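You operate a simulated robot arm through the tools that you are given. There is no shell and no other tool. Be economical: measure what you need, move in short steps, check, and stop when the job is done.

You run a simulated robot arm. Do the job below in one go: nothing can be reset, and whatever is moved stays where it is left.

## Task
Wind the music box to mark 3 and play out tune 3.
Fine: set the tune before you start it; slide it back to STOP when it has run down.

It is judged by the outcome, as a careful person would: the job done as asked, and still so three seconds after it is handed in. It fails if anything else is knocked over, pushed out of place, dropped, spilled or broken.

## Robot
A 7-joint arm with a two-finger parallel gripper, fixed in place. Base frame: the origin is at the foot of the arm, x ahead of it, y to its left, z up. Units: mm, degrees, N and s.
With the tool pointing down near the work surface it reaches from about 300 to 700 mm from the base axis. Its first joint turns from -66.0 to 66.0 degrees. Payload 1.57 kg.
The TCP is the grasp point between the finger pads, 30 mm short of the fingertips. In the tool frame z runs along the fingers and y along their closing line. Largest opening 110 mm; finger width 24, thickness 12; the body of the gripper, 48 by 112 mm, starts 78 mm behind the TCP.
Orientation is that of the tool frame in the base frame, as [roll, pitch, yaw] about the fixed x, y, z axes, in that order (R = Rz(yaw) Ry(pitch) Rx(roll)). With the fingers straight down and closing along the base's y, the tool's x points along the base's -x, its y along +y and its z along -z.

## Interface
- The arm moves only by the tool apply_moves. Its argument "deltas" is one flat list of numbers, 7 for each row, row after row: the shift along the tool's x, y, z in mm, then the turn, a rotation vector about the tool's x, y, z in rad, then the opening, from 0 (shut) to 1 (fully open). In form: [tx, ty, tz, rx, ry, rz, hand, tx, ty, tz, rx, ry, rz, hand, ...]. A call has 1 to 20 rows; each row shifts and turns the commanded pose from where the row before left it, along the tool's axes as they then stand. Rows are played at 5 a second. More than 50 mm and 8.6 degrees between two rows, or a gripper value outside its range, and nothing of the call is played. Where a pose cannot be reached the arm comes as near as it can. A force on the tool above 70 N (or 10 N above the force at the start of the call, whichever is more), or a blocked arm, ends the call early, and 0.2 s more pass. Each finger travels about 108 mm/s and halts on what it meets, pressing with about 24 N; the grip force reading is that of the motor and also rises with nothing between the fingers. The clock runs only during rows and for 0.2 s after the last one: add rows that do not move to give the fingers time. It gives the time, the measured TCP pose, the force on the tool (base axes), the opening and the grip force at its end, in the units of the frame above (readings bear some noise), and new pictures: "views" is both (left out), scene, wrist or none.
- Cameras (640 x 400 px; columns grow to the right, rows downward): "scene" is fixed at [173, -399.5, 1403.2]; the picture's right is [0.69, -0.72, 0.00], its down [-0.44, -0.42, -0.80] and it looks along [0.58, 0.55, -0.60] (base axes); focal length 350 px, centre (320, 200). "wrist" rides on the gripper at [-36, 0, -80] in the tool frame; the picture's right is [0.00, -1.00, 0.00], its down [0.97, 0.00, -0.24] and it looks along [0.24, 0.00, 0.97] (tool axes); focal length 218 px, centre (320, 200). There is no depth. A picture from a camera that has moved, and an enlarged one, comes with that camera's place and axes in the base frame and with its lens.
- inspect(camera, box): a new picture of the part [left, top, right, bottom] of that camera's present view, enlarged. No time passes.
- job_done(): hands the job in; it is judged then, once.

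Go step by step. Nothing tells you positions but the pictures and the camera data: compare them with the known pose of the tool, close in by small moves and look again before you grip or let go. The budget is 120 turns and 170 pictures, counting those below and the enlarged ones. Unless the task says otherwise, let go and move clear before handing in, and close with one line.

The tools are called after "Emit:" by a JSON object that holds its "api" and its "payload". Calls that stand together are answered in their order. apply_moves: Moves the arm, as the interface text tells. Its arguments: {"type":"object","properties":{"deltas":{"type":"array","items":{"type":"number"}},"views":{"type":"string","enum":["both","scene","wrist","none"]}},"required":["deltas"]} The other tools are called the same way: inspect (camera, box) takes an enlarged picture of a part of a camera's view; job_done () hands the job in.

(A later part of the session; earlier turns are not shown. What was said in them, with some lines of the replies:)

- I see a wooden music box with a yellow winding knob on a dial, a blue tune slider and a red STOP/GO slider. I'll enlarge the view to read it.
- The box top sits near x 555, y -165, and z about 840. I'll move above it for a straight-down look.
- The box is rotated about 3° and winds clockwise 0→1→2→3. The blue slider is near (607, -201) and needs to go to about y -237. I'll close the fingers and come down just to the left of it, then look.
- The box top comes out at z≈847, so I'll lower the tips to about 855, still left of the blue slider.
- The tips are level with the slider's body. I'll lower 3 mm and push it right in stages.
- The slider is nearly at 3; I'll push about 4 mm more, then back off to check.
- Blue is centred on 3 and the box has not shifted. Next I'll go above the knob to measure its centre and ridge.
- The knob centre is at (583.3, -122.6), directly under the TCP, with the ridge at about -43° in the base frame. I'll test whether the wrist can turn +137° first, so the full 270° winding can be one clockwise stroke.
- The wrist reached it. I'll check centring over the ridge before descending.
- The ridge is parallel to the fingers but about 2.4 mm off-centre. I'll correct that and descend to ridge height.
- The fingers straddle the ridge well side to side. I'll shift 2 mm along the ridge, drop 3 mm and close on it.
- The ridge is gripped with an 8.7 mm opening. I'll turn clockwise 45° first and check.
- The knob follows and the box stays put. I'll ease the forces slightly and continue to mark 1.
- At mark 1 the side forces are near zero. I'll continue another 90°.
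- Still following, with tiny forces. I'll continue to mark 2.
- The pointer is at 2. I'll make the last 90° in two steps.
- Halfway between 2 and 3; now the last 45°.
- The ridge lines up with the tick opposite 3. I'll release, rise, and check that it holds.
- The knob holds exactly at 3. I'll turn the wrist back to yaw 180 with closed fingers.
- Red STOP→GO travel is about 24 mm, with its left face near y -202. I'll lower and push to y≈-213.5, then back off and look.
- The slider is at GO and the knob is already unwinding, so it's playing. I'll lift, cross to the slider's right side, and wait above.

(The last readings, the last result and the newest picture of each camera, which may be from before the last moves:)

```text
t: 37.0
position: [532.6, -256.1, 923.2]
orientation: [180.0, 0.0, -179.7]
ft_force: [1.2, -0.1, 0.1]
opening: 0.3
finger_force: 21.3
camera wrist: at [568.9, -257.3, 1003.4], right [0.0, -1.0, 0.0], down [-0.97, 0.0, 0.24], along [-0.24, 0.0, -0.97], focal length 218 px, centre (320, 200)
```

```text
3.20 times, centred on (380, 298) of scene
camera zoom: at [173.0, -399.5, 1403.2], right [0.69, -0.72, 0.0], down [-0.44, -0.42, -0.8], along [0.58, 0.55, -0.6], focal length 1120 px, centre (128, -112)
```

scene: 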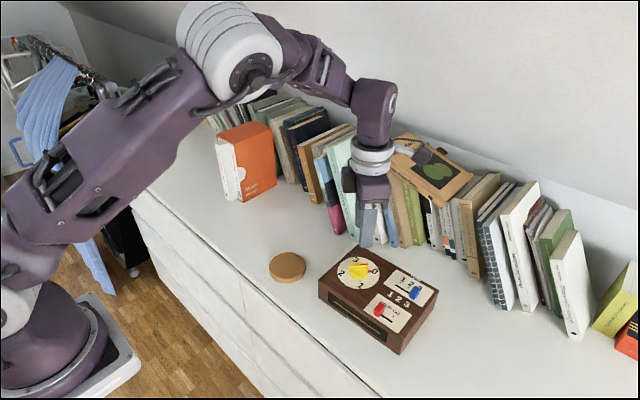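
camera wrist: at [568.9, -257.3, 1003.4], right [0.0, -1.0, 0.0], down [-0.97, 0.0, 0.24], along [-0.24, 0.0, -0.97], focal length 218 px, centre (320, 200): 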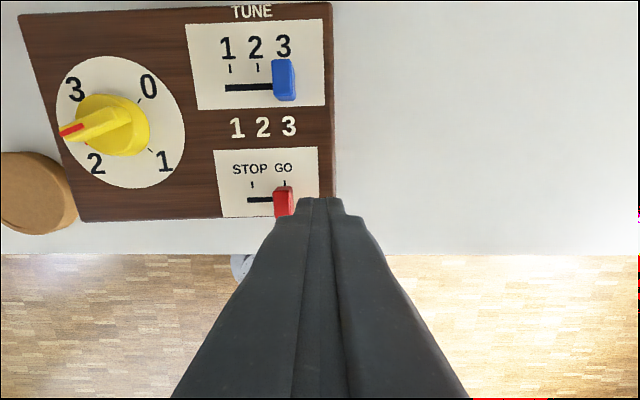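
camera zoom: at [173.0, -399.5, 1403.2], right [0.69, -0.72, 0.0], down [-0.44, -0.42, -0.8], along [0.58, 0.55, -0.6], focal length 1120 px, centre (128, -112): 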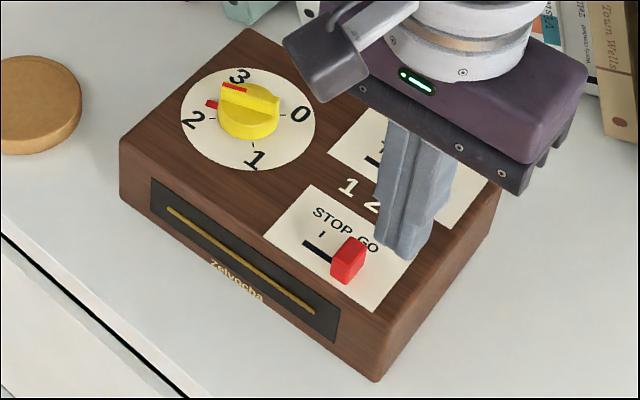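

It unwinds at about 15–20°/s, so I'll wait for it to run down.

Emit:
{"api": "apply_moves", "payload": {"deltas": [0, 0, 0, 0, 0, 0, 0, 0, 0, 0, 0, 0, 0, 0, 0, 0, 0, 0, 0, 0, 0, 0, 0, 0, 0, 0, 0, 0, 0, 0, 0, 0, 0, 0, 0, 0, 0, 0, 0, 0, 0, 0, 0, 0, 0, 0, 0, 0, 0, 0, 0, 0, 0, 0, 0, 0, 0, 0, 0, 0, 0, 0, 0, 0, 0, 0, 0, 0, 0, 0, 0, 0, 0, 0, 0, 0, 0, 0, 0, 0, 0, 0, 0, 0, 0, 0, 0, 0, 0, 0, 0, 0, 0, 0, 0, 0, 0, 0, 0, 0, 0, 0, 0, 0, 0, 0, 0, 0, 0, 0, 0, 0, 0, 0, 0, 0, 0, 0, 0, 0, 0, 0, 0, 0, 0, 0, 0, 0, 0, 0, 0, 0, 0, 0, 0, 0, 0, 0, 0, 0], "views": "none"}}

Emit:
{"api": "apply_moves", "payload": {"deltas": [0, 0, 0, 0, 0, 0, 0, 0, 0, 0, 0, 0, 0, 0, 0, 0, 0, 0, 0, 0, 0, 0, 0, 0, 0, 0, 0, 0, 0, 0, 0, 0, 0, 0, 0, 0, 0, 0, 0, 0, 0, 0, 0, 0, 0, 0, 0, 0, 0, 0, 0, 0, 0, 0, 0, 0, 0, 0, 0, 0, 0, 0, 0, 0, 0, 0, 0, 0, 0, 0, 0, 0, 0, 0, 0, 0, 0, 0, 0, 0, 0, 0, 0, 0, 0, 0, 0, 0, 0, 0, 0, 0, 0, 0, 0, 0, 0, 0, 0, 0, 0, 0, 0, 0, 0, 0, 0, 0, 0, 0, 0, 0, 0, 0, 0, 0, 0, 0, 0, 0, 0, 0, 0, 0, 0, 0, 0, 0, 0, 0, 0, 0, 0, 0, 0, 0, 0, 0, 0, 0], "views": "none"}}

Emit:
{"api": "apply_moves", "payload": {"deltas": [0, 0, 0, 0, 0, 0, 0, 0, 0, 0, 0, 0, 0, 0, 0, 0, 0, 0, 0, 0, 0, 0, 0, 0, 0, 0, 0, 0, 0, 0, 0, 0, 0, 0, 0, 0, 0, 0, 0, 0, 0, 0, 0, 0, 0, 0, 0, 0, 0, 0, 0, 0, 0, 0, 0, 0, 0, 0, 0, 0, 0, 0, 0, 0, 0, 0, 0, 0, 0, 0, 0, 0, 0, 0, 0, 0, 0, 0, 0, 0, 0, 0, 0, 0, 0, 0, 0, 0, 0, 0, 0, 0, 0, 0, 0, 0, 0, 0, 0, 0, 0, 0, 0, 0, 0, 0, 0, 0, 0, 0, 0, 0, 0, 0, 0, 0, 0, 0, 0, 0, 0, 0, 0, 0, 0, 0, 0, 0, 0, 0, 0, 0, 0, 0, 0, 0, 0, 0, 0, 0], "views": "wrist"}}

```text
t: 41.2
position: [534.2, -256.0, 922.5]
orientation: [179.9, 0.0, -179.8]
ft_force: [-0.6, -0.2, -0.3]
opening: 0.1
finger_force: 21.2
```

```text
t: 45.4
position: [534.2, -257.0, 922.6]
orientation: [-180.0, 0.0, -179.7]
ft_force: [1.2, -0.7, -1.5]
opening: 0.0
finger_force: 21.2
```

```text
t: 49.6
position: [532.6, -257.1, 923.9]
orientation: [-179.9, 0.1, -179.8]
ft_force: [0.2, -0.6, -0.2]
opening: 0.0
finger_force: 21.5
camera wrist: at [568.9, -257.3, 1003.4], right [0.0, -1.0, 0.0], down [-0.97, 0.0, 0.24], along [-0.24, 0.0, -0.97], focal length 218 px, centre (320, 200)
```

wrist: 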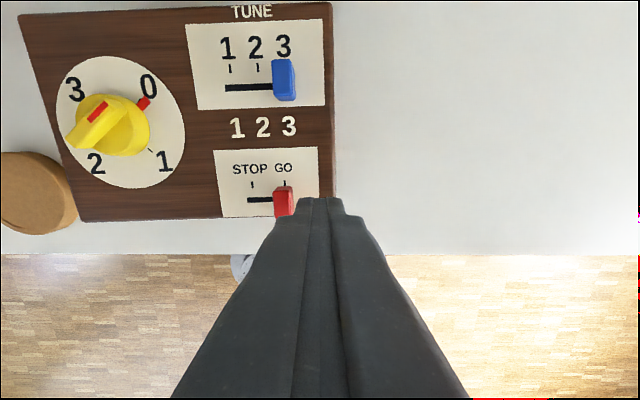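

The pointer is near 0. I'll lower beside the slider without touching it, and confirm the knob has stopped.

Emit:
{"api": "apply_moves", "payload": {"deltas": [0, 0, 20, 0, 0, 0, 0, 0, 0, 20, 0, 0, 0, 0, 0, 0, 0, 0, 0, 0, 0, 0, 0, 0, 0, 0, 0, 0, 0, 0, 0, 0, 0, 0, 0, 0, 0, 0, 0, 0, 0, 0, 0, 0, 0, 0, 0, 0, 0, 0, 0, 0, 0, 0, 0, 0, 0, 0, 0, 0, 0, 0, 0, 0, 0, 0, 0, 0, 0, 0], "views": "wrist"}}

Emit:
{"api": "inspect", "payload": {"camera": "scene", "box": [310, 235, 450, 360]}}

Emit:
{"api": "apply_moves", "payload": {"deltas": [0, 0, 0, 0, 0, 0, 0, 0, 0, 0, 0, 0, 0, 0, 0, 0, 0, 0, 0, 0, 0, 0, 0, 0, 0, 0, 0, 0, 0, 0, 0, 0, 0, 0, 0, 0, 0, 0, 0, 0, 0, 0, 0, 0, 0, 0, 0, 0, 0, 0, 0, 0, 0, 0, 0, 0, 0, 0, 0, 0, 0, 0, 0], "views": "none"}}

Emit:
{"api": "inspect", "payload": {"camera": "scene", "box": [310, 235, 450, 360]}}

```text
t: 51.8
position: [534.4, -258.0, 884.1]
orientation: [180.0, 0.0, -179.8]
ft_force: [-0.6, 0.0, 0.0]
opening: 0.0
finger_force: 21.2
camera wrist: at [570.3, -258.3, 963.8], right [0.0, -1.0, 0.0], down [-0.97, 0.0, 0.24], along [-0.24, 0.0, -0.97], focal length 218 px, centre (320, 200)
```

wrist: 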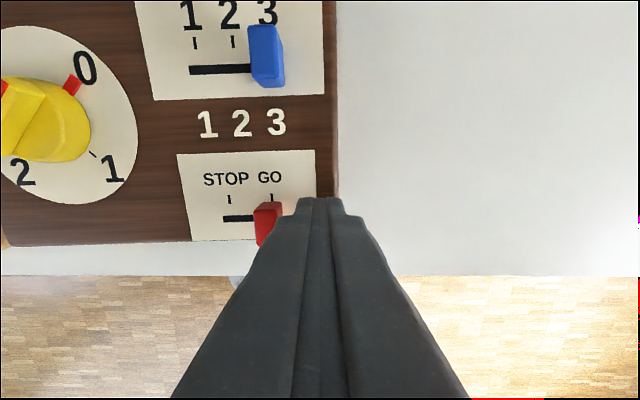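

```text
3.20 times, centred on (380, 298) of scene
camera zoom: at [173.0, -399.5, 1403.2], right [0.69, -0.72, 0.0], down [-0.44, -0.42, -0.8], along [0.58, 0.55, -0.6], focal length 1120 px, centre (128, -112)
```

zoom: 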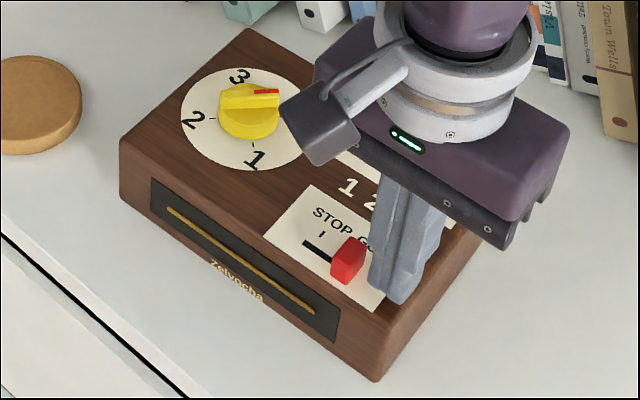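

```text
t: 53.8
position: [534.4, -258.2, 883.9]
orientation: [-180.0, 0.0, -179.9]
ft_force: [0.4, -0.7, 0.9]
opening: 0.1
finger_force: 21.7
```

```text
3.20 times, centred on (380, 298) of scene
camera zoom: at [173.0, -399.5, 1403.2], right [0.69, -0.72, 0.0], down [-0.44, -0.42, -0.8], along [0.58, 0.55, -0.6], focal length 1120 px, centre (128, -112)
```

zoom: 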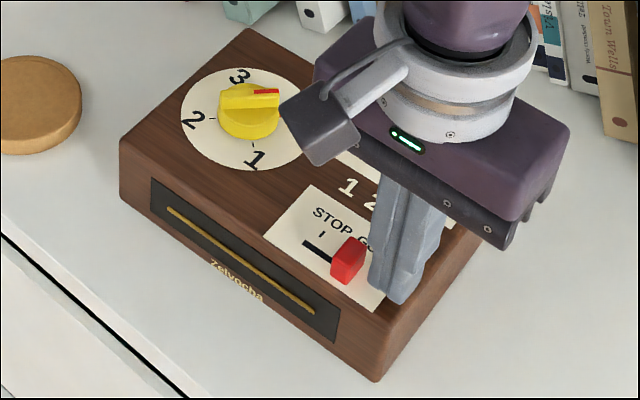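

The knob is at rest on 0, so the tune has run down. I'll push the red slider back to STOP, then back off and lift.

Emit:
{"api": "apply_moves", "payload": {"deltas": [0.4, 8, 0, 0, 0, 0, 0, 0.4, 8, 0, 0, 0, 0, 0, 0.4, 8, 0, 0, 0, 0, 0, 0.4, 8.4, 0, 0, 0, 0, 0, 0, 0, 0, 0, 0, 0, 0, 0, -15, 0, 0, 0, 0, 0, 0, -25, -20, 0, 0, 0, 0, 0, 0, -20, 0, 0, 0, 0, 0, 0, 0, 0, 0, 0, 0], "views": "none"}}

Emit:
{"api": "inspect", "payload": {"camera": "scene", "box": [310, 235, 450, 360]}}

Emit:
{"api": "inspect", "payload": {"camera": "wrist", "box": [180, 120, 380, 245]}}

```text
t: 55.8
position: [531.3, -265.1, 924.1]
orientation: [180.0, 0.0, -179.8]
ft_force: [0.3, 0.0, 0.0]
opening: 0.1
finger_force: 21.6
```

```text
3.20 times, centred on (380, 298) of scene
camera zoom: at [173.0, -399.5, 1403.2], right [0.69, -0.72, 0.0], down [-0.44, -0.42, -0.8], along [0.58, 0.55, -0.6], focal length 1120 px, centre (128, -112)
```

zoom: 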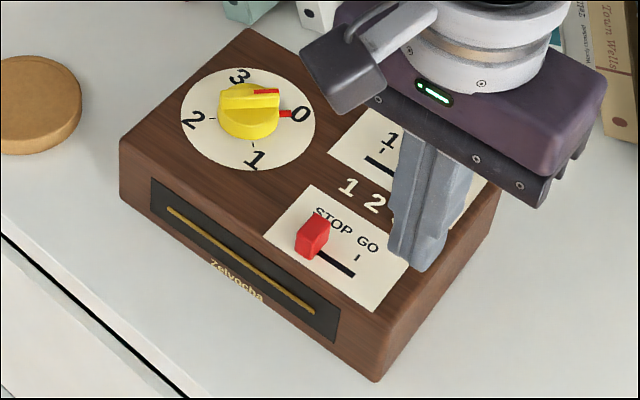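

```text
3.20 times, centred on (280, 182) of wrist
camera zoom: at [567.9, -266.3, 1004.0], right [0.0, -1.0, 0.0], down [-0.97, 0.0, 0.24], along [-0.24, 0.0, -0.97], focal length 698 px, centre (448, 256)
```

zoom: 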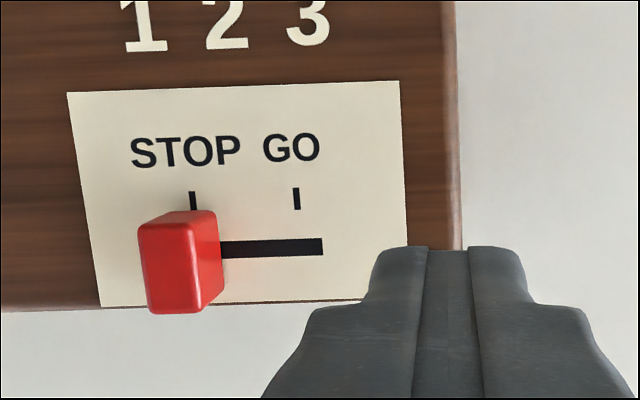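

Red is back on STOP in the same place as before, blue is on 3, and the knob is at 0. I'll lift clear and take a final look.

Emit:
{"api": "apply_moves", "payload": {"deltas": [0, 0, -40, 0, 0, 0, 0, 0, 0, -40, 0, 0, 0, 0, 0, 0, -30, 0, 0, 0, 0, 0, 0, 0, 0, 0, 0, 0], "views": "scene"}}

Emit:
{"api": "inspect", "payload": {"camera": "scene", "box": [310, 235, 450, 360]}}

```text
t: 56.8
position: [531.7, -265.5, 1036.1]
orientation: [179.9, 0.0, -179.8]
ft_force: [-0.5, 0.4, 0.5]
opening: 0.1
finger_force: 21.3
```

scene: 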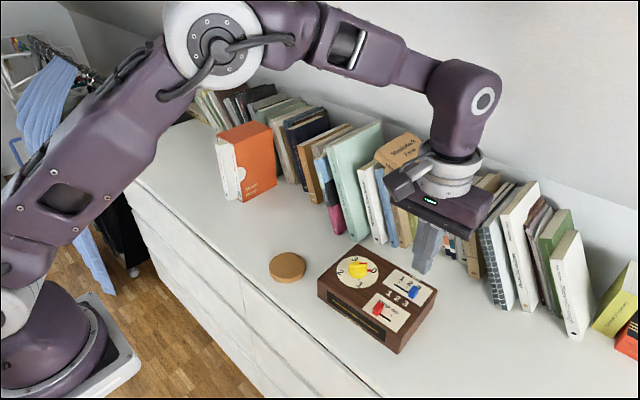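

```text
3.20 times, centred on (380, 298) of scene
camera zoom: at [173.0, -399.4, 1403.2], right [0.69, -0.72, 0.0], down [-0.44, -0.42, -0.8], along [0.58, 0.55, -0.6], focal length 1120 px, centre (128, -112)
```

zoom: 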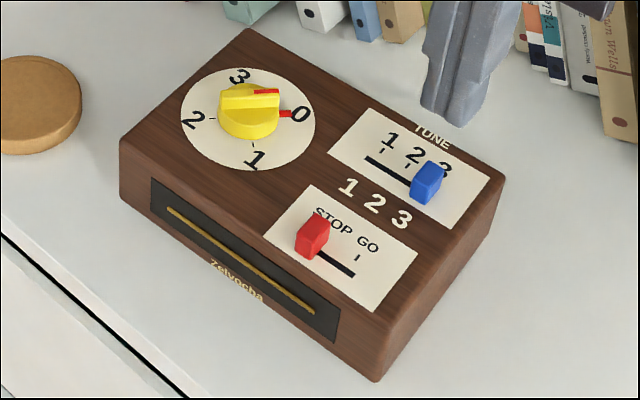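

Everything is as asked and the arm is clear, so I'm handing in.

Emit:
{"api": "job_done", "payload": {}}

```text
The job is handed in.
```

I set the tune to 3, wound the music box to mark 3, and let it play until the knob came to rest at 0, then slid it back to STOP; the box shifted about 2 mm during winding, and nothing else was touched.
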